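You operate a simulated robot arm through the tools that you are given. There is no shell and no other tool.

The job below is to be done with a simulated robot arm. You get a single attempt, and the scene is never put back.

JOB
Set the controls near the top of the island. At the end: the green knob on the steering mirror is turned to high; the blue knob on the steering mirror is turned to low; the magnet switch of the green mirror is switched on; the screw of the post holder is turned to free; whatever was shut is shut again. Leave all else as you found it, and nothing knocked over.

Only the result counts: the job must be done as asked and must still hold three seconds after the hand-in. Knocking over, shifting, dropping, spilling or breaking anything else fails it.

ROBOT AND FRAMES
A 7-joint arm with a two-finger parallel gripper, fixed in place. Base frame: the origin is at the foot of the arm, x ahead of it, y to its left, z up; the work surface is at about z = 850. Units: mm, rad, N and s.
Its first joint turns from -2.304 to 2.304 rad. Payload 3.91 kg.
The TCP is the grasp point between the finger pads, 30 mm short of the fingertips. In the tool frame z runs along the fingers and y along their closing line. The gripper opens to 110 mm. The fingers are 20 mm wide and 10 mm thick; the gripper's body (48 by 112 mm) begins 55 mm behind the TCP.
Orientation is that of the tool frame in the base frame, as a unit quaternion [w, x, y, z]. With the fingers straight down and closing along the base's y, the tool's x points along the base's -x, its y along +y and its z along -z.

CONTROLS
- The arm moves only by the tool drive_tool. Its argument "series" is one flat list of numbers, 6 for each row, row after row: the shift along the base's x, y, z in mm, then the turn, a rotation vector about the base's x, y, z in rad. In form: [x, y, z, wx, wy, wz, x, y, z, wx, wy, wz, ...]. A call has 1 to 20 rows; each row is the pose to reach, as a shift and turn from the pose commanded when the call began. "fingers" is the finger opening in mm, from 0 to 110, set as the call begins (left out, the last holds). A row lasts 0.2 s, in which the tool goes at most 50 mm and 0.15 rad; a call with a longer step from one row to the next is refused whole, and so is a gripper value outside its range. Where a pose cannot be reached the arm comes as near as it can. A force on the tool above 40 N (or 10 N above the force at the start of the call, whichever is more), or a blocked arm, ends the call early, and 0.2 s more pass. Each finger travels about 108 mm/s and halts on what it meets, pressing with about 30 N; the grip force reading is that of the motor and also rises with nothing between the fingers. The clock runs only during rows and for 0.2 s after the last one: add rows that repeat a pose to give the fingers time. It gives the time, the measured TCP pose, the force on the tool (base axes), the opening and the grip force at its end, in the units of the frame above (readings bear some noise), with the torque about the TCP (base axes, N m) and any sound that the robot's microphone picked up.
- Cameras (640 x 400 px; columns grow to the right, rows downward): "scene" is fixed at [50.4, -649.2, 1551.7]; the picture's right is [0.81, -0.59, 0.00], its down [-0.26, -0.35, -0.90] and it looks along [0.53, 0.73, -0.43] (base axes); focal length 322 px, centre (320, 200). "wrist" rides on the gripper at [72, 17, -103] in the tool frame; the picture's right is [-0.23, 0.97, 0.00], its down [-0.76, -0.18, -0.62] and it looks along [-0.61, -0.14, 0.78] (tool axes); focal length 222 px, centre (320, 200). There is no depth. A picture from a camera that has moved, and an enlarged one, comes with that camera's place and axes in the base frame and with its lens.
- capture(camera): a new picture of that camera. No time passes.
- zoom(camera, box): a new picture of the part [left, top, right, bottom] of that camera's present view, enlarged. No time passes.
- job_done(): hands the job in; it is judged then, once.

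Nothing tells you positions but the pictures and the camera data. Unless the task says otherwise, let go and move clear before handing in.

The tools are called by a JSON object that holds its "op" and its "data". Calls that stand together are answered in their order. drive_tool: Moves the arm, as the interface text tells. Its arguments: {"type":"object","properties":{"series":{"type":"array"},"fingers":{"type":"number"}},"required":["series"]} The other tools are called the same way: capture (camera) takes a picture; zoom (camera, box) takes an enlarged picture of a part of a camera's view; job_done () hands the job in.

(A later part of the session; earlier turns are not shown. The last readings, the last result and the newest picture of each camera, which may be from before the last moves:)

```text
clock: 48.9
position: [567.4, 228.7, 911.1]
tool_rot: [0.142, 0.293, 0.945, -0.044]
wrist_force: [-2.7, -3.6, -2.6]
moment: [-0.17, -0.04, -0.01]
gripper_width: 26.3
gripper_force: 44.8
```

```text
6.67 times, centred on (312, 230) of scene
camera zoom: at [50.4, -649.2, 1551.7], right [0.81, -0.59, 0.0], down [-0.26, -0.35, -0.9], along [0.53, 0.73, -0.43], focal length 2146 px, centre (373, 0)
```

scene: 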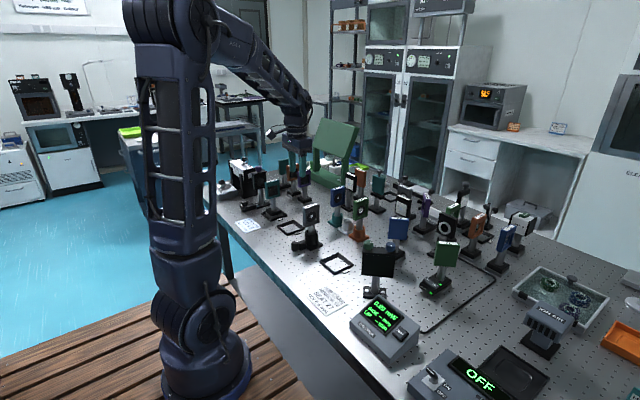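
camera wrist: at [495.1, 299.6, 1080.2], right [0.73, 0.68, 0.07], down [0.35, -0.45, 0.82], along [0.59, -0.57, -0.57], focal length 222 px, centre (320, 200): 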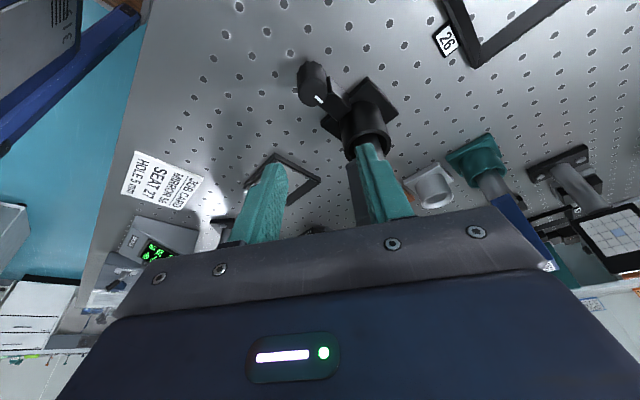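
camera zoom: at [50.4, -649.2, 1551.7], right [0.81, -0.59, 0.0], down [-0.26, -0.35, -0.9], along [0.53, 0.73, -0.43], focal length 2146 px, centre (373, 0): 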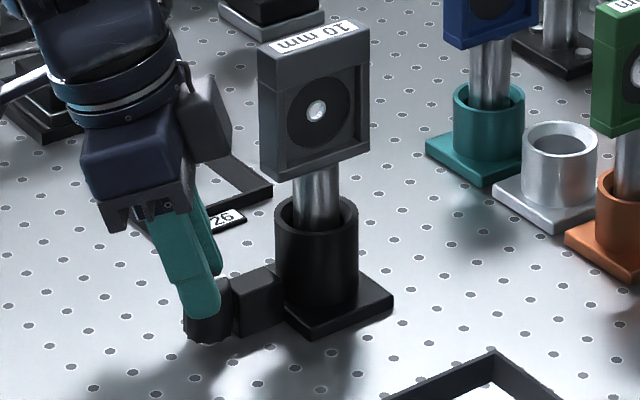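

Gripped with low side load. Turning counter-clockwise about the knob axis (the TCP arcs slightly because of the lean), first 0.3 rad.

{"op": "drive_tool", "data": {"series": [-0.39, -0.63, 0, 0, 0, 0.1, -0.71, -1.3, 0, 0, 0, 0.2, -0.96, -1.99, 0, 0, 0, 0.3, -0.96, -1.99, 0, 0, 0, 0.3]}}

{"op": "zoom", "data": {"camera": "wrist", "box": [240, 80, 400, 200]}}

{"op": "zoom", "data": {"camera": "scene", "box": [280, 200, 344, 260]}}

```text
clock: 49.9
position: [568.0, 227.9, 911.4]
tool_rot: [0.148, 0.148, 0.978, -0.023]
wrist_force: [-2.5, -6.5, 6.1]
moment: [-0.46, -0.2, -0.32]
gripper_width: 26.6
gripper_force: 44.6
```

```text
3.33 times, centred on (320, 140) of wrist
camera zoom: at [476.9, 272.2, 988.1], right [0.49, 0.87, 0.07], down [0.47, -0.33, 0.82], along [0.73, -0.37, -0.57], focal length 740 px, centre (320, 400)
```

zoom: 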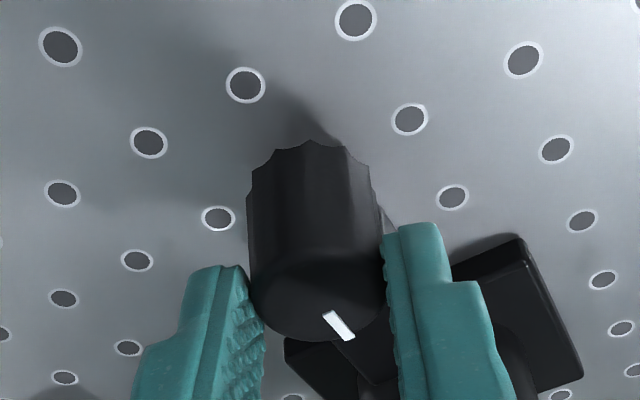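

```text
6.67 times, centred on (312, 230) of scene
camera zoom: at [50.4, -649.2, 1551.7], right [0.81, -0.59, 0.0], down [-0.26, -0.35, -0.9], along [0.53, 0.73, -0.43], focal length 2146 px, centre (373, 0)
```

zoom: 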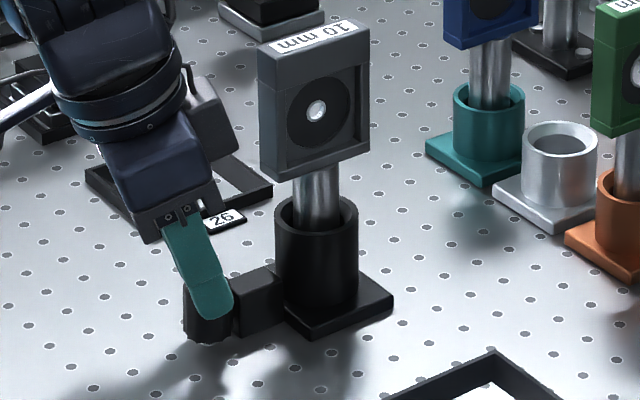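

The knob did not turn: its pointer still faces the holder while the fingers slipped at 0.32 N·m. It's either at its counter-clockwise stop or tight; I'll try a clockwise test turn with the same grip.

{"op": "drive_tool", "data": {"series": [0.25, 0.69, 0, 0, 0, -0.1, 0.57, 1.36, 0, 0, 0, -0.2, 0.96, 1.99, 0, 0, 0, -0.3, 0.96, 1.99, 0, 0, 0, -0.3]}}

{"op": "zoom", "data": {"camera": "wrist", "box": [240, 80, 400, 200]}}

{"op": "zoom", "data": {"camera": "scene", "box": [280, 200, 344, 260]}}

```text
clock: 50.9
position: [568.8, 228.8, 908.7]
tool_rot: [0.142, 0.293, 0.944, -0.044]
wrist_force: [-7.4, -16.5, -5.0]
moment: [-0.68, -0.42, -0.14]
gripper_width: 26.4
gripper_force: 45.0
```

```text
3.33 times, centred on (320, 140) of wrist
camera zoom: at [495.6, 299.0, 988.1], right [0.73, 0.68, 0.07], down [0.35, -0.45, 0.82], along [0.59, -0.58, -0.57], focal length 740 px, centre (320, 400)
```

zoom: 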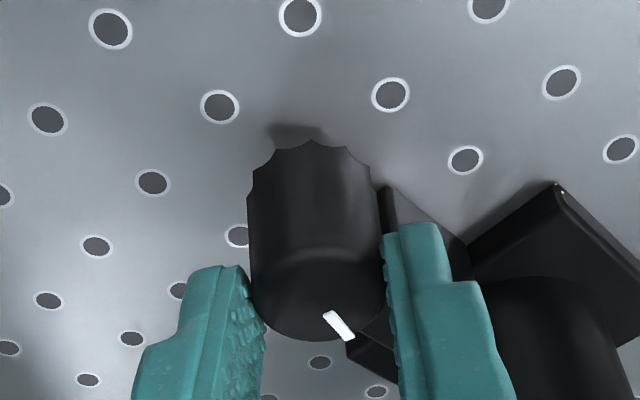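

```text
6.67 times, centred on (312, 230) of scene
camera zoom: at [50.4, -649.2, 1551.7], right [0.81, -0.59, 0.0], down [-0.26, -0.35, -0.9], along [0.53, 0.73, -0.43], focal length 2146 px, centre (373, 0)
```

zoom: 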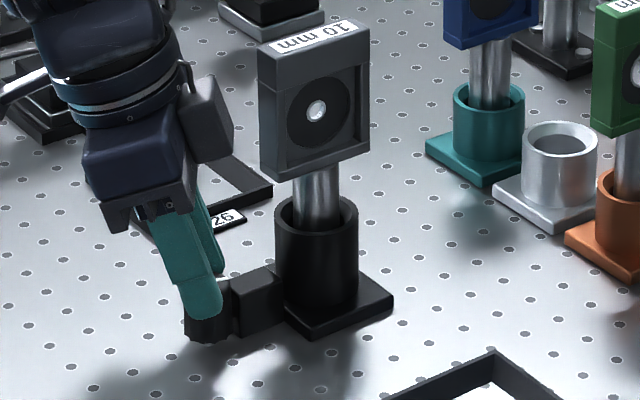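

Clockwise it turns freely (0.3 rad already), so it started at its counter-clockwise end — the clamped state of the in-use holder — and "free" must be toward clockwise. Continuing clockwise to yaw -1.2, checking clearance.

{"op": "drive_tool", "data": {"series": [0.25, 0.19, 0, 0, 0, -0.1, 0.75, 0.73, 0, 0, 0, -0.2, 1.3, 1.2, 0, 0, 0, -0.3, 1.3, 1.2, 0, 0, 0, -0.3]}}

{"op": "zoom", "data": {"camera": "wrist", "box": [240, 80, 400, 200]}}

{"op": "zoom", "data": {"camera": "scene", "box": [280, 200, 344, 260]}}

```text
clock: 51.9
position: [571.0, 231.0, 909.4]
tool_rot: [0.134, 0.43, 0.89, -0.065]
wrist_force: [-15.8, -7.1, -17.7]
moment: [-0.21, 0.92, -0.12]
gripper_width: 26.5
gripper_force: 44.8
```

```text
3.33 times, centred on (320, 140) of wrist
camera zoom: at [521.0, 318.9, 988.1], right [0.9, 0.43, 0.07], down [0.2, -0.54, 0.82], along [0.39, -0.72, -0.57], focal length 740 px, centre (320, 400)
```

zoom: 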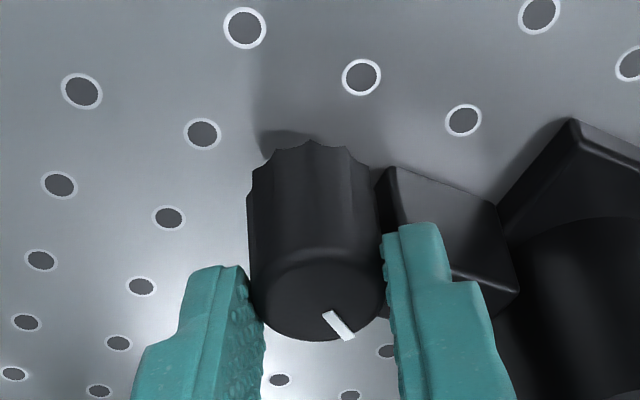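

```text
6.67 times, centred on (312, 230) of scene
camera zoom: at [50.4, -649.2, 1551.7], right [0.81, -0.59, 0.0], down [-0.26, -0.35, -0.9], along [0.53, 0.73, -0.43], focal length 2146 px, centre (373, 0)
```

zoom: 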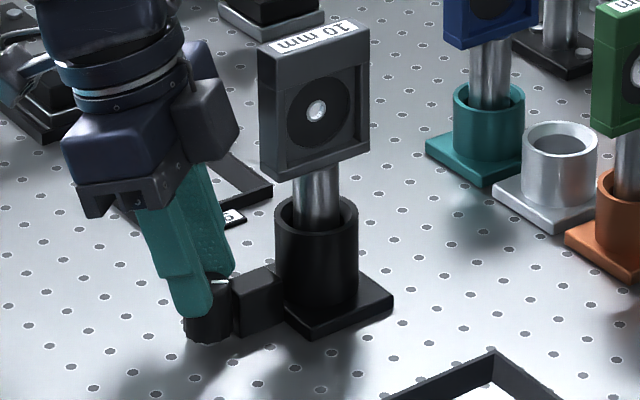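

{"op": "drive_tool", "data": {"series": [0.2, 0.23, -0.4, 0, 0, -0.1, 0.84, 0.6, -0.4, 0, 0, -0.2, 1.5, 0.9, -0.4, 0, 0, -0.3, 1.5, 0.9, -0.4, 0, 0, -0.3]}}

{"op": "zoom", "data": {"camera": "wrist", "box": [240, 80, 400, 200]}}

{"op": "zoom", "data": {"camera": "scene", "box": [280, 200, 344, 260]}}

```text
clock: 52.9
position: [571.7, 231.2, 910.2]
tool_rot: [0.124, 0.558, 0.816, -0.083]
wrist_force: [-19.8, -3.1, 0.7]
moment: [-0.57, 0.43, -0.07]
gripper_width: 26.2
gripper_force: 44.8
```

```text
3.33 times, centred on (320, 140) of wrist
camera zoom: at [551.1, 330.5, 988.3], right [0.99, 0.15, 0.07], down [0.03, -0.57, 0.82], along [0.16, -0.81, -0.57], focal length 740 px, centre (320, 400)
```

zoom: 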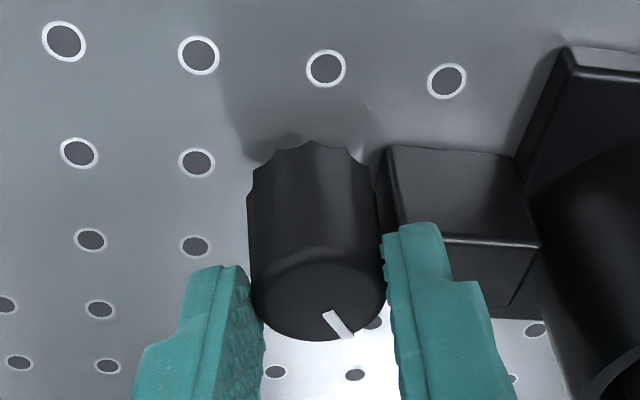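

```text
6.67 times, centred on (312, 230) of scene
camera zoom: at [50.4, -649.2, 1551.7], right [0.81, -0.59, 0.0], down [-0.26, -0.35, -0.9], along [0.53, 0.73, -0.43], focal length 2146 px, centre (373, 0)
```

zoom: 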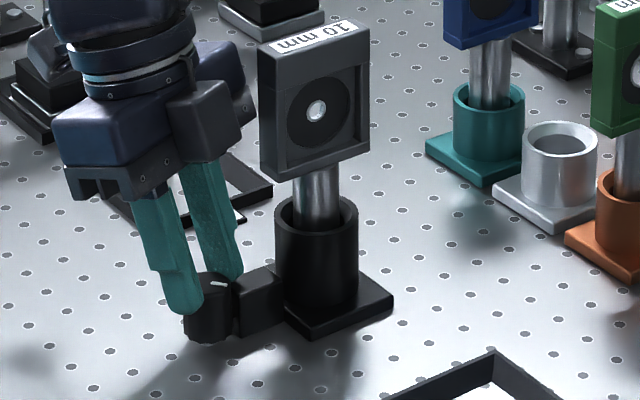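

0.9 rad clockwise done; the body is now near the plate so I'll release, lift, swing back to yaw +0.9 at height, and regrip for another clockwise stroke.

{"op": "drive_tool", "data": {"series": [0, 0, 0, 0, 0, 0, 0, 0, 0, 0, 0, 0], "fingers": 38}}

{"op": "drive_tool", "data": {"series": [0, 0, 20, 0, 0, 0, 0, 0, 50, 0, 0, 0, 0, 0, 95, 0, 0, 0, -0.4, -0.5, 95, 0, 0, 0.14, -0.6, -1.5, 95, 0, 0, 0.28, -1, -2.5, 95, 0, 0, 0.42, -1.2, -3.5, 95, 0, 0, 0.56, -1.4, -4.5, 95, 0, 0, 0.7, -1.6, -5.5, 95, 0, 0, 0.84, -1.8, -6.5, 95, 0, 0, 0.98, -2, -7.5, 95, 0, 0, 1.12, -2.1, -8.5, 95, 0, 0, 1.26, -2.2, -9.5, 95, 0, 0, 1.4, -2.3, -10.5, 95, 0, 0, 1.54, -2.3, -11.2, 95, 0, 0, 1.68, -2.3, -11.8, 95, 0, 0, 1.82, -2.3, -12.3, 95, 0, 0, 1.96, -2.3, -12.7, 95, 0, 0, 2.1, -2.3, -12.7, 95, 0, 0, 2.1], "fingers": 48}}

{"op": "capture", "data": {"camera": "wrist"}}

{"op": "zoom", "data": {"camera": "wrist", "box": [260, 40, 380, 140]}}

{"op": "zoom", "data": {"camera": "scene", "box": [270, 160, 350, 260]}}

```text
clock: 53.5
position: [573.4, 231.8, 910.7]
tool_rot: [0.123, 0.559, 0.816, -0.083]
wrist_force: [0.0, 0.4, 3.9]
moment: [0.01, -0.13, -0.05]
gripper_width: 38.6
gripper_force: 0.1
```

```text
clock: 57.5
position: [570.4, 218.6, 1005.1]
tool_rot: [0.133, -0.43, 0.89, 0.065]
wrist_force: [0.1, 0.0, 0.5]
moment: [-0.02, 0.02, 0.0]
gripper_width: 47.8
gripper_force: 0.1
```

```text
taken
camera wrist: at [494.4, 151.0, 1083.3], right [-0.63, 0.78, 0.07], down [0.48, 0.32, 0.82], along [0.61, 0.55, -0.57], focal length 222 px, centre (320, 200)
```

wrist: 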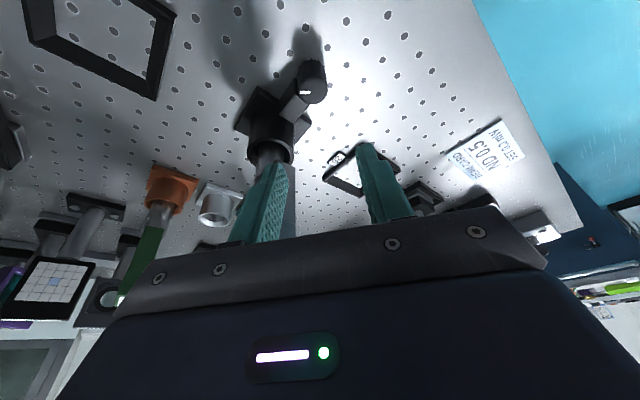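

```text
4.00 times, centred on (320, 90) of wrist
camera zoom: at [494.4, 151.0, 1083.3], right [-0.63, 0.78, 0.07], down [0.48, 0.32, 0.82], along [0.61, 0.55, -0.57], focal length 888 px, centre (320, 640)
```

zoom: 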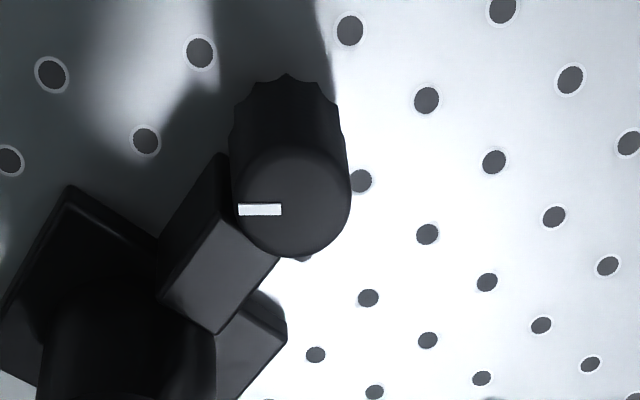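

```text
4.00 times, centred on (310, 210) of scene
camera zoom: at [50.4, -649.2, 1551.7], right [0.81, -0.59, 0.0], down [-0.26, -0.35, -0.9], along [0.53, 0.73, -0.43], focal length 1288 px, centre (360, 160)
```

zoom: 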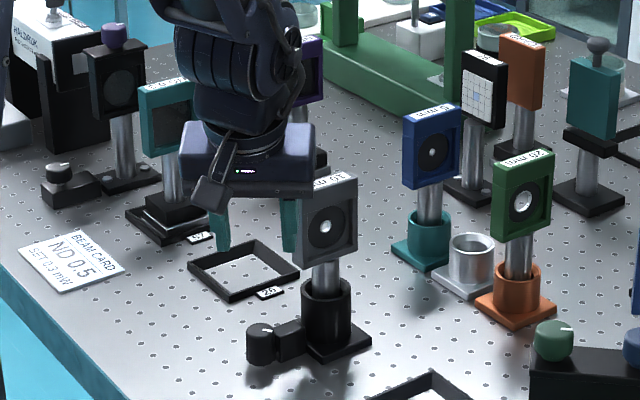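

Clear and aligned the same as the first grip. Descending and regripping.

{"op": "drive_tool", "data": {"series": [0, 0, -30, 0, 0, 0, 0, 0, -60, 0, 0, 0, 0, 0, -84, 0, 0, 0, 0, 0, -93.5, 0, 0, 0, 0, 0, -93.5, 0, 0, 0]}}

{"op": "drive_tool", "data": {"series": [0, 0, 0, 0, 0, 0, 0, 0, 0, 0, 0, 0, 0, 0, 0, 0, 0, 0], "fingers": 15}}

{"op": "zoom", "data": {"camera": "wrist", "box": [240, 80, 400, 200]}}

{"op": "zoom", "data": {"camera": "scene", "box": [280, 200, 344, 260]}}

```text
clock: 58.7
position: [567.8, 218.3, 912.2]
tool_rot: [0.134, -0.43, 0.891, 0.066]
wrist_force: [-0.1, 0.8, 0.3]
moment: [-0.01, -0.01, 0.01]
gripper_width: 47.9
gripper_force: 0.1
```

```text
clock: 59.5
position: [568.7, 217.6, 910.8]
tool_rot: [0.134, -0.429, 0.891, 0.064]
wrist_force: [12.4, -11.0, -3.3]
moment: [-0.3, -0.36, -0.17]
gripper_width: 26.5
gripper_force: 44.7
```

```text
3.33 times, centred on (320, 140) of wrist
camera zoom: at [493.3, 150.3, 990.1], right [-0.63, 0.78, 0.07], down [0.48, 0.31, 0.82], along [0.62, 0.55, -0.57], focal length 740 px, centre (320, 400)
```

zoom: 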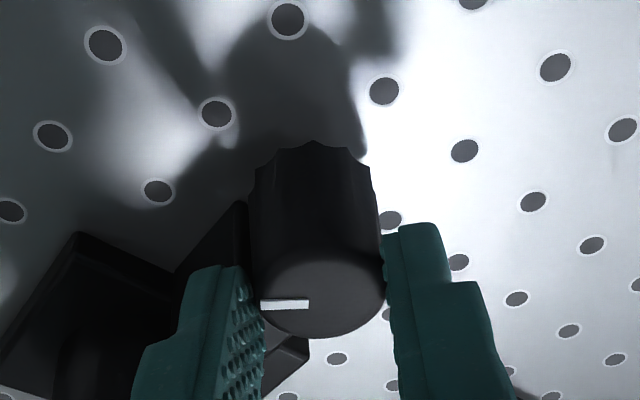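

```text
6.67 times, centred on (312, 230) of scene
camera zoom: at [50.4, -649.2, 1551.7], right [0.81, -0.59, 0.0], down [-0.26, -0.35, -0.9], along [0.53, 0.73, -0.43], focal length 2146 px, centre (373, 0)
```

zoom: 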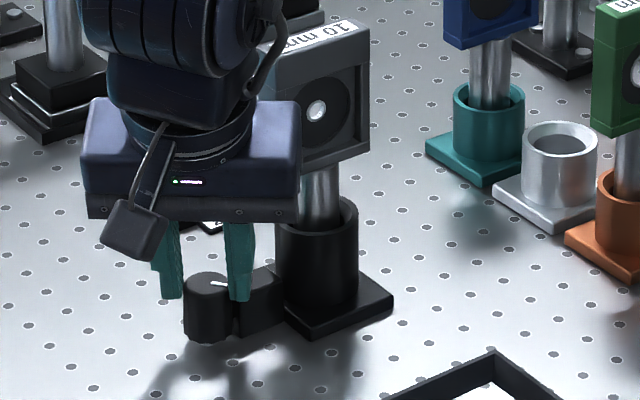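

Regripped. Continuing clockwise in chunks.

{"op": "drive_tool", "data": {"series": [-0.21, 0.19, 0, 0, 0, -0.1, -0.71, 0.73, 0, 0, 0, -0.2, -1.16, 1.32, 0, 0, 0, -0.3, -1.54, 1.95, 0, 0, 0, -0.4, -1.87, 2.61, 0, 0, 0, -0.5, -2.12, 3.31, 0, 0, 0, -0.6, -2.12, 3.31, 0, 0, 0, -0.6]}}

{"op": "zoom", "data": {"camera": "wrist", "box": [240, 80, 400, 200]}}

```text
clock: 61.1
position: [566.8, 222.0, 911.5]
tool_rot: [0.147, -0.147, 0.978, 0.021]
wrist_force: [-14.3, 6.2, -16.3]
moment: [0.29, 0.62, 0.08]
gripper_width: 26.4
gripper_force: 45.0
```

```text
3.33 times, centred on (320, 140) of wrist
camera zoom: at [465.8, 208.8, 990.4], right [-0.08, 0.99, 0.07], down [0.57, -0.01, 0.82], along [0.81, 0.1, -0.57], focal length 740 px, centre (320, 400)
```

zoom: 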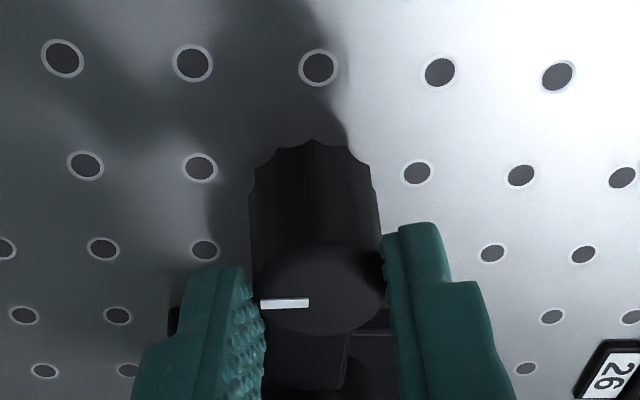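

Still following (1.5 rad total). Continue.

{"op": "drive_tool", "data": {"series": [-0.48, 0.82, -0.4, 0, 0, -0.1, -0.59, 1.55, -0.4, 0, 0, -0.2, -0.63, 2.29, -0.4, 0, 0, -0.3, -0.59, 3.03, -0.4, 0, 0, -0.4, -0.48, 3.76, -0.4, 0, 0, -0.5, -0.3, 4.47, -0.4, 0, 0, -0.6, -0.3, 4.47, -0.4, 0, 0, -0.6]}}

{"op": "zoom", "data": {"camera": "wrist", "box": [240, 80, 400, 200]}}

{"op": "zoom", "data": {"camera": "scene", "box": [280, 200, 344, 260]}}

```text
clock: 62.7
position: [568.2, 227.2, 912.7]
tool_rot: [0.148, 0.148, 0.978, -0.022]
wrist_force: [-18.6, 14.9, 15.1]
moment: [0.27, 0.14, 0.05]
gripper_width: 26.1
gripper_force: 44.6
```

```text
3.33 times, centred on (320, 140) of wrist
camera zoom: at [475.9, 272.6, 990.2], right [0.5, 0.87, 0.07], down [0.47, -0.33, 0.82], along [0.73, -0.37, -0.57], focal length 740 px, centre (320, 400)
```

zoom: 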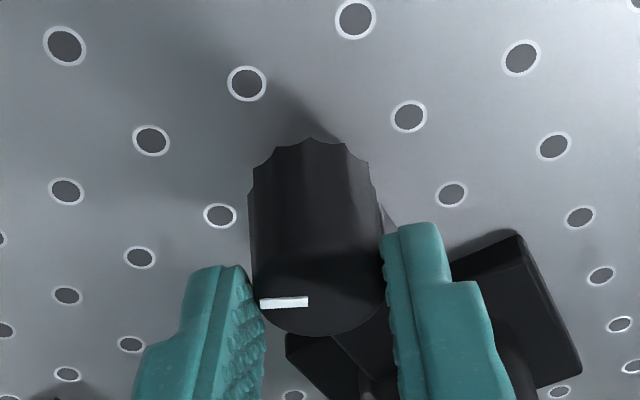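

```text
6.67 times, centred on (312, 230) of scene
camera zoom: at [50.4, -649.2, 1551.7], right [0.81, -0.59, 0.0], down [-0.26, -0.35, -0.9], along [0.53, 0.73, -0.43], focal length 2146 px, centre (373, 0)
```

zoom: 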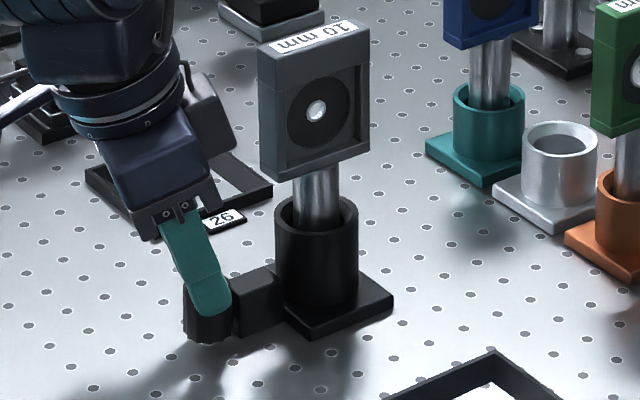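

2.1 rad total. Continue to yaw -0.9.

{"op": "drive_tool", "data": {"series": [-0.15, 0.89, 0.4, 0, 0, -0.1, 0.17, 1.56, 0.4, 0, 0, -0.2, 0.56, 2.19, 0.4, 0, 0, -0.3, 1.01, 2.78, 0.4, 0, 0, -0.4, 1.51, 3.32, 0.4, 0, 0, -0.5, 2.07, 3.81, 0.4, 0, 0, -0.6, 2.07, 3.81, 0.4, 0, 0, -0.6]}}

{"op": "zoom", "data": {"camera": "wrist", "box": [240, 80, 400, 200]}}

{"op": "zoom", "data": {"camera": "scene", "box": [280, 200, 344, 260]}}

```text
clock: 64.3
position: [570.1, 231.5, 912.2]
tool_rot: [0.134, 0.431, 0.89, -0.064]
wrist_force: [-1.1, 26.7, 20.7]
moment: [0.43, 0.06, 0.16]
gripper_width: 26.4
gripper_force: 44.9
```

```text
3.33 times, centred on (320, 140) of wrist
camera zoom: at [520.2, 319.4, 990.2], right [0.9, 0.43, 0.07], down [0.2, -0.54, 0.82], along [0.39, -0.72, -0.57], focal length 740 px, centre (320, 400)
```

zoom: 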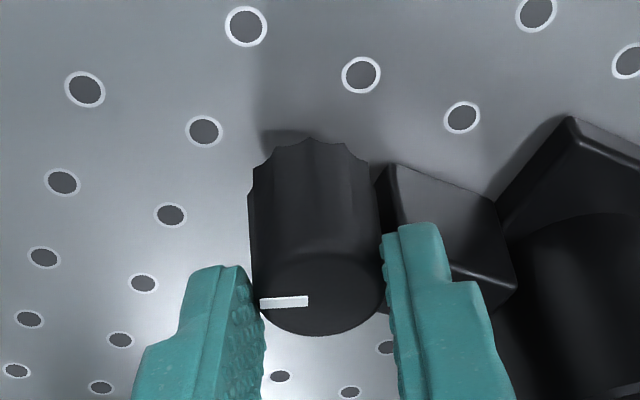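

```text
6.67 times, centred on (312, 230) of scene
camera zoom: at [50.4, -649.2, 1551.7], right [0.81, -0.59, 0.0], down [-0.26, -0.35, -0.9], along [0.53, 0.73, -0.43], focal length 2146 px, centre (373, 0)
```

zoom: 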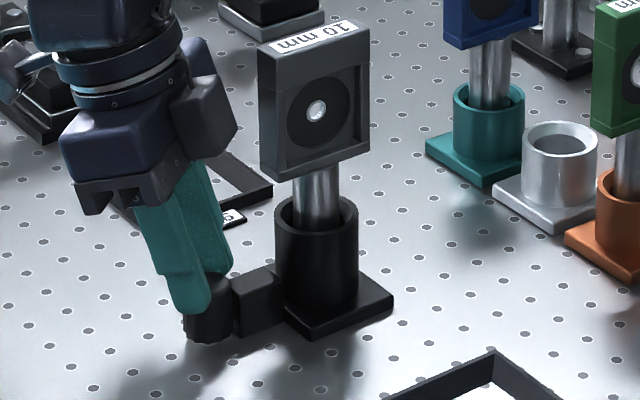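

2.7 rad total, still following. A further 0.3 rad, relieving the load.

{"op": "drive_tool", "data": {"series": [0, 0.5, 0.5, 0, 0, 0, 0.6, 0.93, 0.5, 0, 0, -0.1, 1.24, 1.3, 0.5, 0, 0, -0.2, 1.92, 1.6, 0.5, 0, 0, -0.3, 1.92, 1.6, 0.5, 0, 0, -0.3]}}

{"op": "zoom", "data": {"camera": "wrist", "box": [240, 80, 400, 200]}}

{"op": "zoom", "data": {"camera": "scene", "box": [280, 200, 344, 260]}}

```text
clock: 65.5
position: [572.4, 233.0, 912.2]
tool_rot: [0.123, 0.56, 0.815, -0.085]
wrist_force: [10.0, 28.0, -4.8]
moment: [1.12, -0.12, 0.16]
gripper_width: 26.4
gripper_force: 45.5
```

```text
3.33 times, centred on (320, 140) of wrist
camera zoom: at [550.8, 331.1, 990.1], right [0.99, 0.15, 0.07], down [0.03, -0.57, 0.82], along [0.16, -0.81, -0.57], focal length 740 px, centre (320, 400)
```

zoom: 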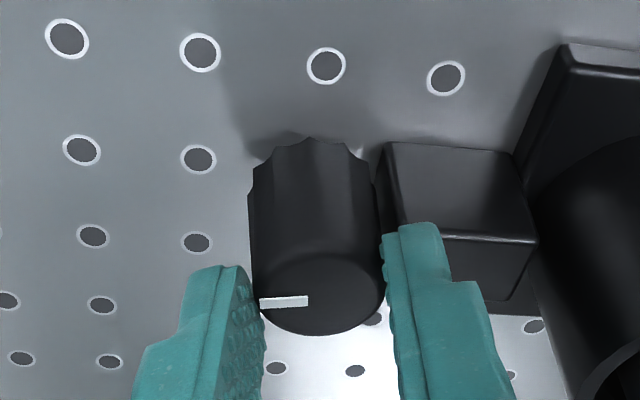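

```text
6.67 times, centred on (312, 230) of scene
camera zoom: at [50.4, -649.2, 1551.7], right [0.81, -0.59, 0.0], down [-0.26, -0.35, -0.9], along [0.53, 0.73, -0.43], focal length 2146 px, centre (373, 0)
```

zoom: 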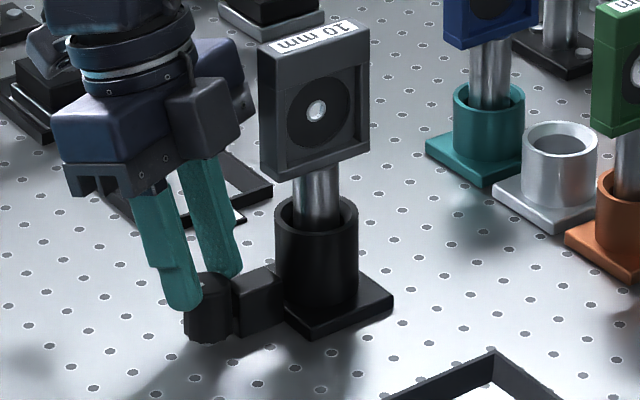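

3.0 rad total and no stop yet. Another release–swing–regrip cycle.

{"op": "drive_tool", "data": {"series": [0, 0, 0, 0, 0, 0, 0, 0, 0, 0, 0, 0], "fingers": 38}}

{"op": "drive_tool", "data": {"series": [0, 0, 20, 0, 0, 0, 0, 0, 50, 0, 0, 0, 0, 0, 95, 0, 0, 0, -0.4, -0.5, 95, 0, 0, 0.14, -0.6, -1.5, 95, 0, 0, 0.28, -1, -2.5, 95, 0, 0, 0.42, -1.2, -3.5, 95, 0, 0, 0.56, -1.4, -4.5, 95, 0, 0, 0.7, -1.6, -5.5, 95, 0, 0, 0.84, -1.8, -6.5, 95, 0, 0, 0.98, -2, -7.5, 95, 0, 0, 1.12, -2, -8.5, 95, 0, 0, 1.26, -2, -9.5, 95, 0, 0, 1.4, -2, -10.5, 95, 0, 0, 1.54, -1.8, -11, 95, 0, 0, 1.68, -1.7, -11.5, 95, 0, 0, 1.82, -1.7, -12, 95, 0, 0, 1.96, -1.7, -12.4, 95, 0, 0, 2.1, -1.7, -12.4, 95, 0, 0, 2.1], "fingers": 48}}

{"op": "zoom", "data": {"camera": "wrist", "box": [260, 40, 380, 140]}}

{"op": "zoom", "data": {"camera": "scene", "box": [270, 160, 350, 260]}}

```text
clock: 66.1
position: [571.3, 231.3, 911.7]
tool_rot: [0.123, 0.559, 0.816, -0.084]
wrist_force: [-1.0, -0.1, -0.7]
moment: [0.0, 0.02, -0.01]
gripper_width: 37.9
gripper_force: 0.0
```

```text
clock: 70.1
position: [569.5, 220.1, 1006.8]
tool_rot: [0.135, -0.43, 0.89, 0.066]
wrist_force: [-0.2, -0.4, 0.1]
moment: [0.0, 0.0, 0.0]
gripper_width: 47.9
gripper_force: 0.0
```

```text
4.00 times, centred on (320, 90) of wrist
camera zoom: at [493.7, 151.7, 1085.4], right [-0.63, 0.78, 0.07], down [0.48, 0.32, 0.82], along [0.61, 0.55, -0.57], focal length 888 px, centre (320, 640)
```

zoom: 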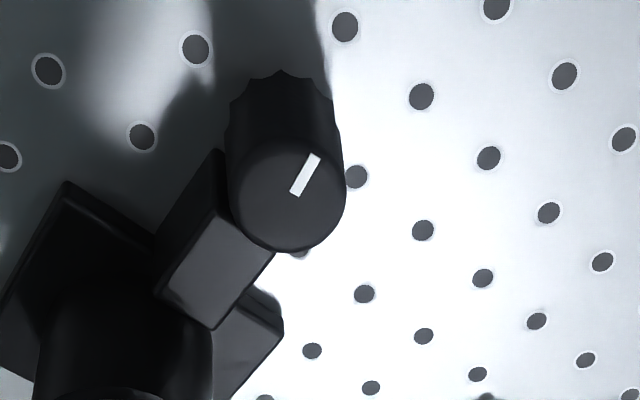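

```text
4.00 times, centred on (310, 210) of scene
camera zoom: at [50.4, -649.2, 1551.7], right [0.81, -0.59, 0.0], down [-0.26, -0.35, -0.9], along [0.53, 0.73, -0.43], focal length 1288 px, centre (360, 160)
```

zoom: 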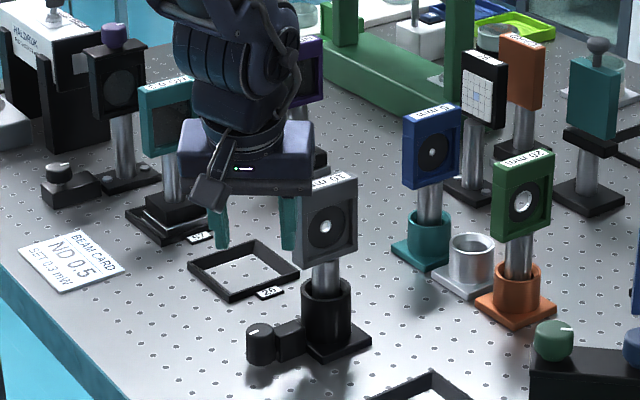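

Pointer now faces away from the holder. A small centring correction, then down and regrip.

{"op": "drive_tool", "data": {"series": [1.1, -1.2, -30, 0, 0, 0, 1.1, -1.2, -60, 0, 0, 0, 1.1, -1.2, -84, 0, 0, 0, 1.1, -1.2, -95, 0, 0, 0, 1.1, -1.2, -95, 0, 0, 0]}}

{"op": "drive_tool", "data": {"series": [0, 0, 0, 0, 0, 0, 0, 0, 0, 0, 0, 0, 0, 0, 0, 0, 0, 0], "fingers": 15}}

{"op": "zoom", "data": {"camera": "wrist", "box": [240, 80, 400, 200]}}

```text
clock: 71.3
position: [569.9, 217.1, 912.0]
tool_rot: [0.134, -0.429, 0.891, 0.065]
wrist_force: [0.7, -0.9, -0.3]
moment: [0.0, -0.03, 0.01]
gripper_width: 47.9
gripper_force: 0.1
```

```text
clock: 72.1
position: [570.0, 218.3, 911.5]
tool_rot: [0.133, -0.431, 0.89, 0.065]
wrist_force: [-14.9, 13.0, -4.4]
moment: [0.43, 0.07, 0.14]
gripper_width: 26.6
gripper_force: 45.6
```

```text
3.33 times, centred on (320, 140) of wrist
camera zoom: at [494.1, 150.9, 990.0], right [-0.63, 0.78, 0.07], down [0.48, 0.32, 0.82], along [0.61, 0.55, -0.57], focal length 740 px, centre (320, 400)
```

zoom: 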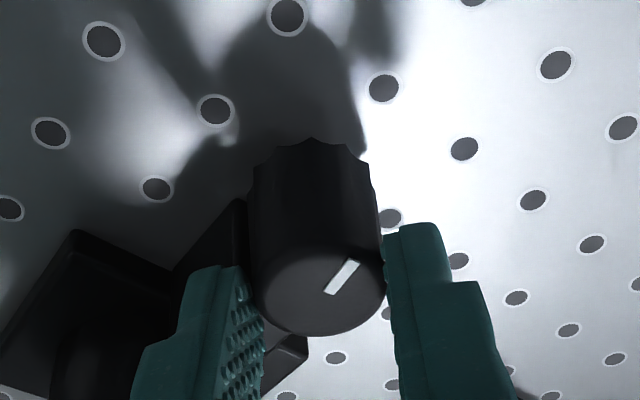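

Slightly overcorrected; relieving while turning clockwise.

{"op": "drive_tool", "data": {"series": [-0.96, 0.84, 0, 0, 0, -0.1, -1.46, 1.38, 0, 0, 0, -0.2, -1.91, 1.97, 0, 0, 0, -0.3, -2.29, 2.6, 0, 0, 0, -0.4, -2.62, 3.26, 0, 0, 0, -0.5, -2.87, 3.96, 0, 0, 0, -0.6, -2.87, 3.96, 0, 0, 0, -0.6]}}

{"op": "zoom", "data": {"camera": "wrist", "box": [240, 80, 400, 200]}}

```text
clock: 73.7
position: [568.0, 223.3, 912.9]
tool_rot: [0.147, -0.146, 0.978, 0.023]
wrist_force: [-10.4, 13.3, -1.4]
moment: [0.34, 0.06, 0.36]
gripper_width: 26.4
gripper_force: 45.4
```

```text
3.33 times, centred on (320, 140) of wrist
camera zoom: at [467.2, 209.4, 990.5], right [-0.08, 0.99, 0.07], down [0.57, -0.01, 0.82], along [0.82, 0.1, -0.57], focal length 740 px, centre (320, 400)
```

zoom: 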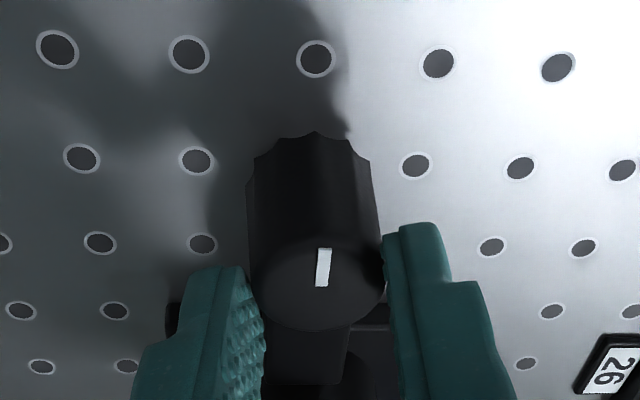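

Torque rose to 0.36 N·m with slip: clockwise stop reached, exactly half a turn from the start. Releasing and lifting away, then comparing the holder with its initial picture.

{"op": "drive_tool", "data": {"series": [0, 0, 0, 0, 0, 0, 0, 0, 0, 0, 0, 0], "fingers": 44}}

{"op": "drive_tool", "data": {"series": [0, 0, 20, 0, 0, 0, 0, 0, 50, 0, 0, 0, 0, 0, 95, 0, 0, 0, 0, 0, 140, 0, 0, 0, -20, 0, 185, 0, 0, 0, -20, 0, 185, 0, 0, 0]}}

{"op": "zoom", "data": {"camera": "scene", "box": [280, 200, 344, 260]}}

{"op": "zoom", "data": {"camera": "scene", "box": [296, 235, 320, 253]}}

{"op": "capture", "data": {"camera": "wrist"}}

{"op": "capture", "data": {"camera": "scene"}}

```text
clock: 74.3
position: [569.8, 222.3, 911.6]
tool_rot: [0.147, -0.148, 0.978, 0.024]
wrist_force: [0.0, 0.1, -0.7]
moment: [-0.01, 0.01, 0.02]
gripper_width: 43.9
gripper_force: 0.0
```

```text
clock: 75.7
position: [549.5, 223.2, 1097.8]
tool_rot: [0.147, -0.147, 0.978, 0.022]
wrist_force: [0.5, -0.2, -0.7]
moment: [0.0, -0.02, -0.04]
gripper_width: 44.0
gripper_force: 0.0
```

```text
6.67 times, centred on (312, 230) of scene
camera zoom: at [50.4, -649.2, 1551.7], right [0.81, -0.59, 0.0], down [-0.26, -0.35, -0.9], along [0.53, 0.73, -0.43], focal length 2146 px, centre (373, 0)
```

zoom: 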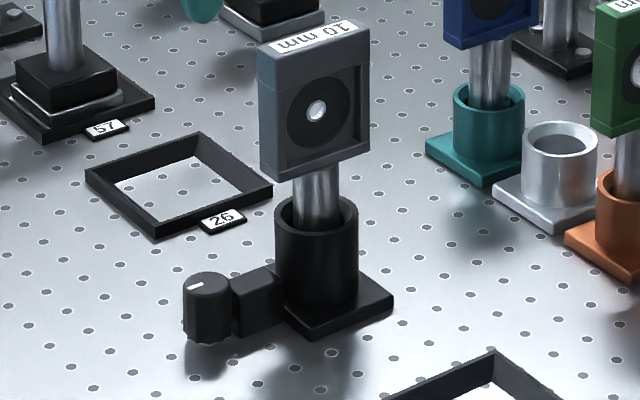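

```text
16.00 times, centred on (308, 244) of scene
camera zoom: at [50.4, -649.2, 1551.7], right [0.81, -0.59, 0.0], down [-0.26, -0.35, -0.9], along [0.53, 0.73, -0.43], focal length 5151 px, centre (512, -504)
```

zoom: 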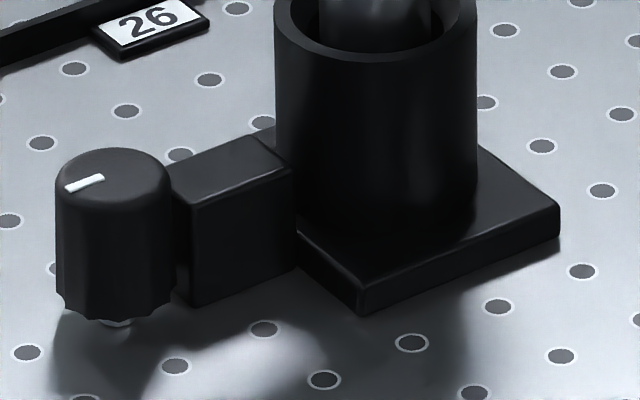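

```text
taken
camera wrist: at [447.8, 208.1, 1176.0], right [-0.08, 0.99, 0.07], down [0.57, -0.01, 0.82], along [0.82, 0.1, -0.57], focal length 222 px, centre (320, 200)
```

wrist: 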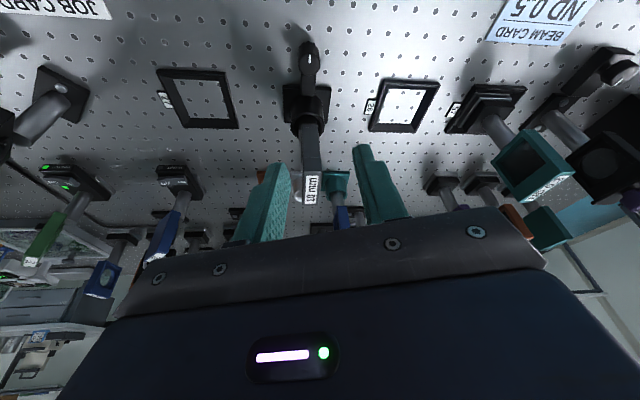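

```text
taken
```

scene: 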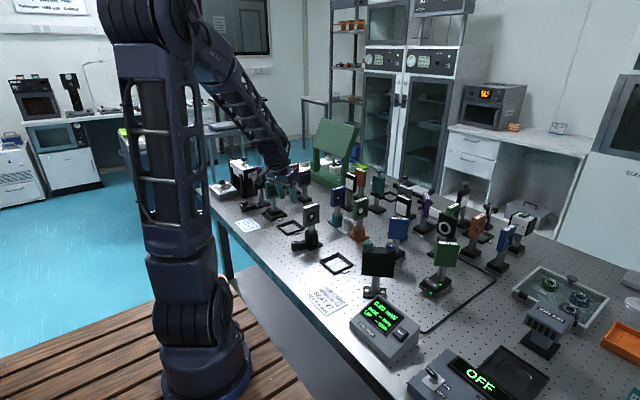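

The holder and plate look identical to the start, with the screw pointer half a turn round. Before handing in, I'll double-check the dial direction convention on the controller by looking at its scale from above.

{"op": "drive_tool", "data": {"series": [0, 0, 35, -0.03, 0.0955, 0, 0, 0, 70, -0.06, 0.191, 0, 0, 0, 105, -0.0887, 0.2866, 0, 0, 0, 105, -0.0887, 0.2866, 0]}}

{"op": "drive_tool", "data": {"series": [3, -45, 0, 0, 0, -0.02, 6, -90, 0, 0, 0, -0.04, 9, -135, 0, 0, 0, -0.06, 12, -180, 0, 0, 0, -0.08, 15, -225, 0, 0, 0, -0.1, 18, -270, 0, 0, 0, -0.12, 21, -315, 0, 0, 0, -0.14, 24, -360, 0, 0, 0, -0.16, 27, -405, 0, 0, 0, -0.18, 30, -450, 0, 0, 0, -0.2, 33, -495, 0, 0, 0, -0.22, 36, -540, 0, 0, 0, -0.24, 40, -585, 0, 0, 0, -0.26, 45, -630, 0, 0, 0, -0.28, 50, -675, 0, 0, 0, -0.3, 50, -675, 0, 0, 0, -0.3]}}

{"op": "capture", "data": {"camera": "wrist"}}

```text
clock: 76.7
position: [549.9, 221.3, 1204.5]
tool_rot: [-0.001, -0.149, 0.989, 0.0]
wrist_force: [-0.2, -0.5, -0.6]
moment: [0.0, 0.03, -0.02]
gripper_width: 44.0
gripper_force: 0.0
```

```text
clock: 80.1
position: [597.6, -450.2, 1201.9]
tool_rot: [0.0, 0.001, 1.0, 0.0]
wrist_force: [-0.2, 0.0, 0.8]
moment: [-0.01, 0.02, 0.03]
gripper_width: 44.2
gripper_force: 0.1
```

```text
taken
camera wrist: at [524.0, -433.8, 1306.0], right [0.23, 0.97, 0.0], down [0.76, -0.18, 0.62], along [0.61, -0.14, -0.78], focal length 222 px, centre (320, 200)
```

wrist: 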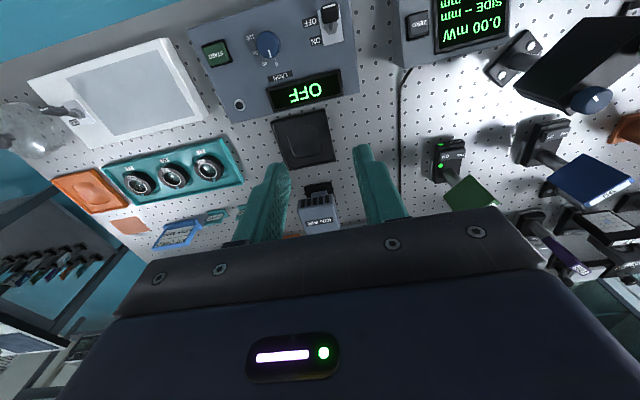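

{"op": "zoom", "data": {"camera": "wrist", "box": [230, 15, 310, 85]}}

{"op": "zoom", "data": {"camera": "wrist", "box": [500, 20, 640, 130]}}

{"op": "zoom", "data": {"camera": "wrist", "box": [110, 140, 240, 205]}}

{"op": "zoom", "data": {"camera": "scene", "box": [400, 150, 560, 250]}}

{"op": "zoom", "data": {"camera": "scene", "box": [220, 140, 380, 240]}}

{"op": "zoom", "data": {"camera": "scene", "box": [320, 220, 480, 320]}}

```text
5.71 times, centred on (270, 50) of wrist
camera zoom: at [524.0, -433.8, 1306.0], right [0.23, 0.97, 0.0], down [0.76, -0.18, 0.62], along [0.61, -0.14, -0.78], focal length 1269 px, centre (606, 1057)
```

zoom: 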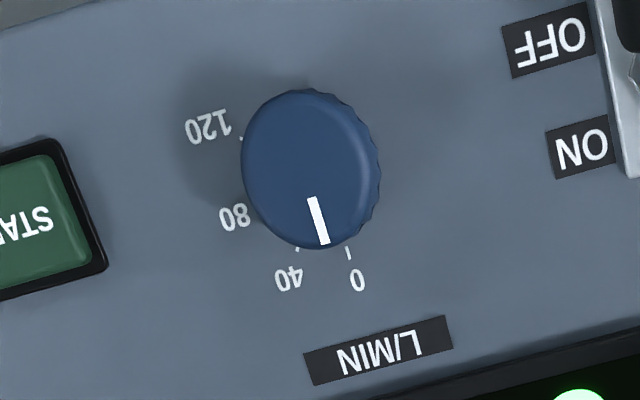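

```text
3.64 times, centred on (570, 75) of wrist
camera zoom: at [524.0, -433.8, 1306.0], right [0.23, 0.97, 0.0], down [0.76, -0.18, 0.62], along [0.61, -0.14, -0.78], focal length 808 px, centre (-589, 654)
```

zoom: 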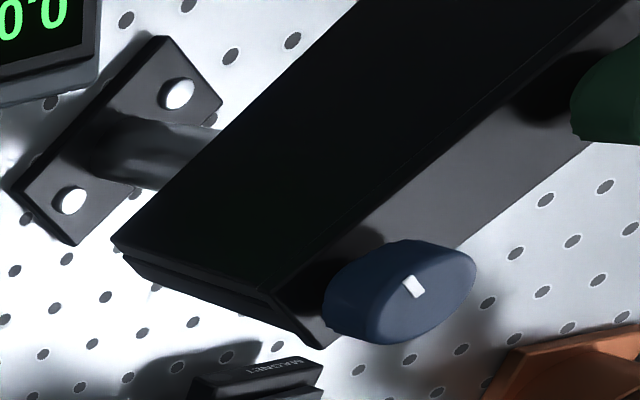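

```text
4.92 times, centred on (175, 172) of wrist
camera zoom: at [524.0, -433.8, 1306.0], right [0.23, 0.97, 0.0], down [0.76, -0.18, 0.62], along [0.61, -0.14, -0.78], focal length 1094 px, centre (1034, 335)
```

zoom: 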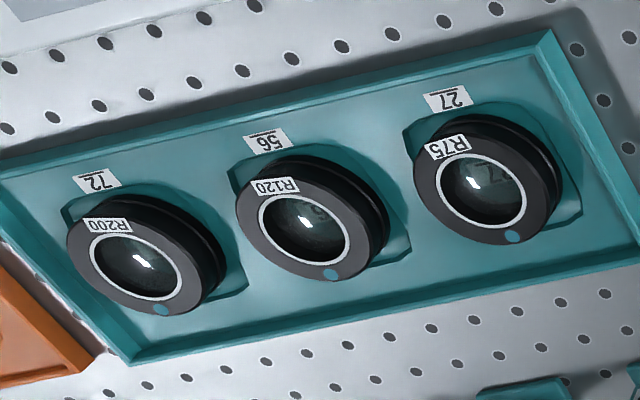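

```text
4.00 times, centred on (480, 200) of scene
camera zoom: at [50.4, -649.2, 1551.7], right [0.81, -0.59, 0.0], down [-0.26, -0.35, -0.9], along [0.53, 0.73, -0.43], focal length 1288 px, centre (-320, 200)
```

zoom: 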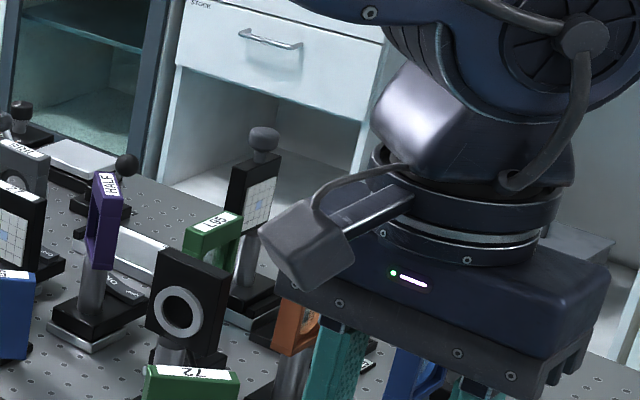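

```text
4.00 times, centred on (300, 190) of scene
camera zoom: at [50.4, -649.2, 1551.7], right [0.81, -0.59, 0.0], down [-0.26, -0.35, -0.9], along [0.53, 0.73, -0.43], focal length 1288 px, centre (400, 240)
```

zoom: 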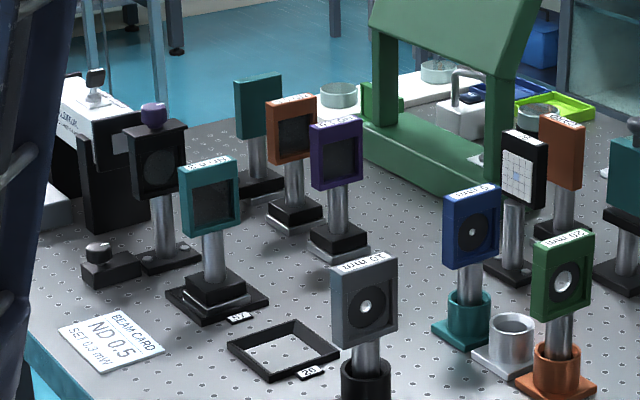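

```text
4.00 times, centred on (400, 270) of scene
camera zoom: at [50.4, -649.2, 1551.7], right [0.81, -0.59, 0.0], down [-0.26, -0.35, -0.9], along [0.53, 0.73, -0.43], focal length 1288 px, centre (0, -80)
```

zoom: 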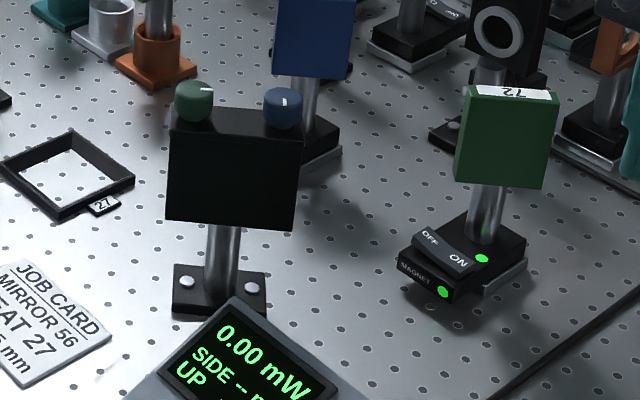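

The dial scale runs 0→40→80→120 clockwise, confirming clockwise = higher for the steering knobs. To be sure which end of the screw is "free", I'll make a gentle lift test on the 10 mm plate's post; first fly above it.

{"op": "drive_tool", "data": {"series": [3, 45, 0, 0, 0, 0, 6, 90, 0, 0, 0, 0, 9, 135, 0, 0, 0, 0, 12, 180, 0, 0, 0, 0, 15, 225, 0, 0, 0, 0, 18, 270, 0, 0, 0, 0, 21, 315, 0, 0, 0, 0, 24, 360, 0, 0, 0, 0, 27, 405, 0, 0, 0, 0, 30, 450, 0, 0, 0, 0, 33, 495, 0, 0, 0, 0, 36, 540, 0, 0, 0, 0, 40, 585, 0, 0, 0, 0, 45, 630, 0, 0, 0, 0, 48, 674, 0, 0, 0, 0, 48, 674, 0, 0, 0, 0], "fingers": 44}}

{"op": "drive_tool", "data": {"series": [0, 0, -35, 0, 0, 0, 0, 0, -70, 0, 0, 0, 0, 0, -100, 0, 0, 0, 0, 0, -110, 0, 0, 0, 0, 0, -110, 0, 0, 0]}}

{"op": "zoom", "data": {"camera": "wrist", "box": [240, 90, 400, 210]}}

{"op": "zoom", "data": {"camera": "scene", "box": [270, 160, 350, 260]}}

```text
clock: 83.5
position: [646.0, 219.4, 1201.7]
tool_rot: [-0.001, 0.002, 1.0, 0.0]
wrist_force: [-0.3, 0.5, 0.9]
moment: [0.0, 0.02, -0.03]
gripper_width: 43.8
gripper_force: 0.1
```

```text
clock: 84.7
position: [646.7, 220.1, 1091.8]
tool_rot: [-0.001, 0.0, 1.0, -0.001]
wrist_force: [-0.1, -0.4, -1.0]
moment: [0.01, 0.04, 0.0]
gripper_width: 44.2
gripper_force: 0.1
```

```text
3.33 times, centred on (320, 150) of wrist
camera zoom: at [572.8, 237.2, 1195.9], right [0.23, 0.97, 0.0], down [0.76, -0.18, 0.62], along [0.61, -0.14, -0.78], focal length 740 px, centre (320, 367)
```

zoom: 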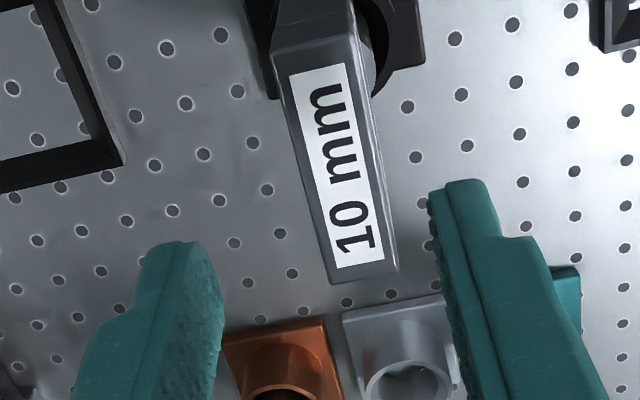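

```text
4.00 times, centred on (310, 210) of scene
camera zoom: at [50.4, -649.2, 1551.7], right [0.81, -0.59, 0.0], down [-0.26, -0.35, -0.9], along [0.53, 0.73, -0.43], focal length 1288 px, centre (360, 160)
```

zoom: 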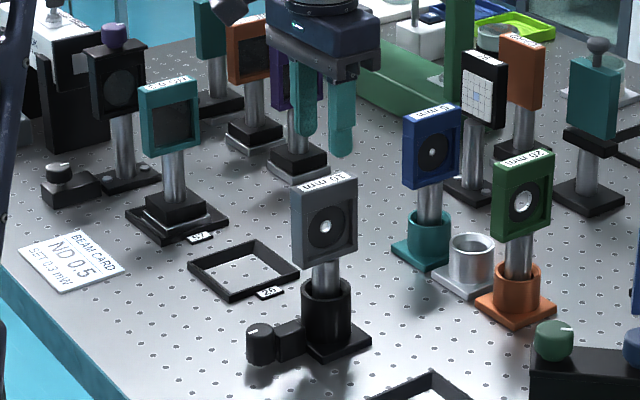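

Plate centre ≈ (648.4,224.9), aligned with x. Shifting over it and lowering the open fingers around its top edge.

{"op": "drive_tool", "data": {"series": [3, 4.7, 0, 0, 0, 0, 3, 4.7, -20, 0, 0, 0, 3, 4.7, -40, 0, 0, 0, 3, 4.7, -52, 0, 0, 0, 3, 4.7, -52, 0, 0, 0]}}

{"op": "zoom", "data": {"camera": "wrist", "box": [240, 90, 400, 210]}}

{"op": "zoom", "data": {"camera": "scene", "box": [280, 190, 344, 250]}}

```text
clock: 85.9
position: [647.4, 226.0, 1040.5]
tool_rot: [-0.001, 0.0, 1.0, 0.0]
wrist_force: [-0.3, 0.2, 0.9]
moment: [-0.01, 0.02, -0.02]
gripper_width: 44.4
gripper_force: 0.0
```

```text
3.33 times, centred on (320, 150) of wrist
camera zoom: at [575.4, 242.8, 1144.7], right [0.23, 0.97, 0.0], down [0.76, -0.18, 0.62], along [0.61, -0.14, -0.78], focal length 740 px, centre (320, 367)
```

zoom: 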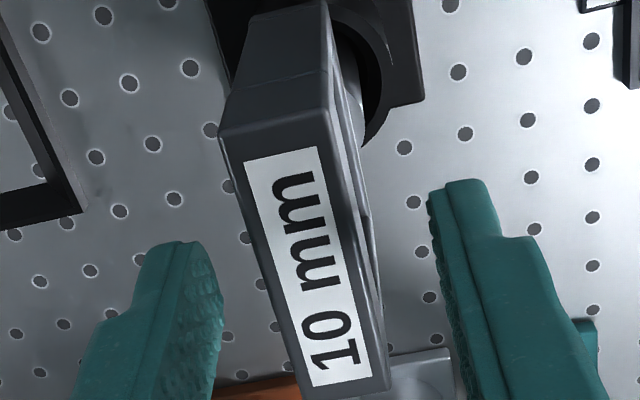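

```text
6.67 times, centred on (312, 220) of scene
camera zoom: at [50.4, -649.2, 1551.7], right [0.81, -0.59, 0.0], down [-0.26, -0.35, -0.9], along [0.53, 0.73, -0.43], focal length 2146 px, centre (373, 67)
```

zoom: 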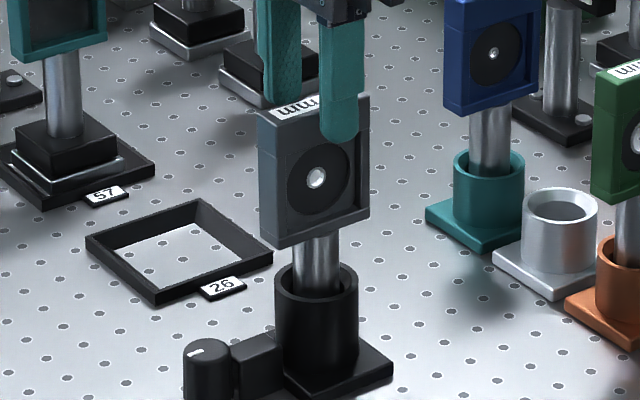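

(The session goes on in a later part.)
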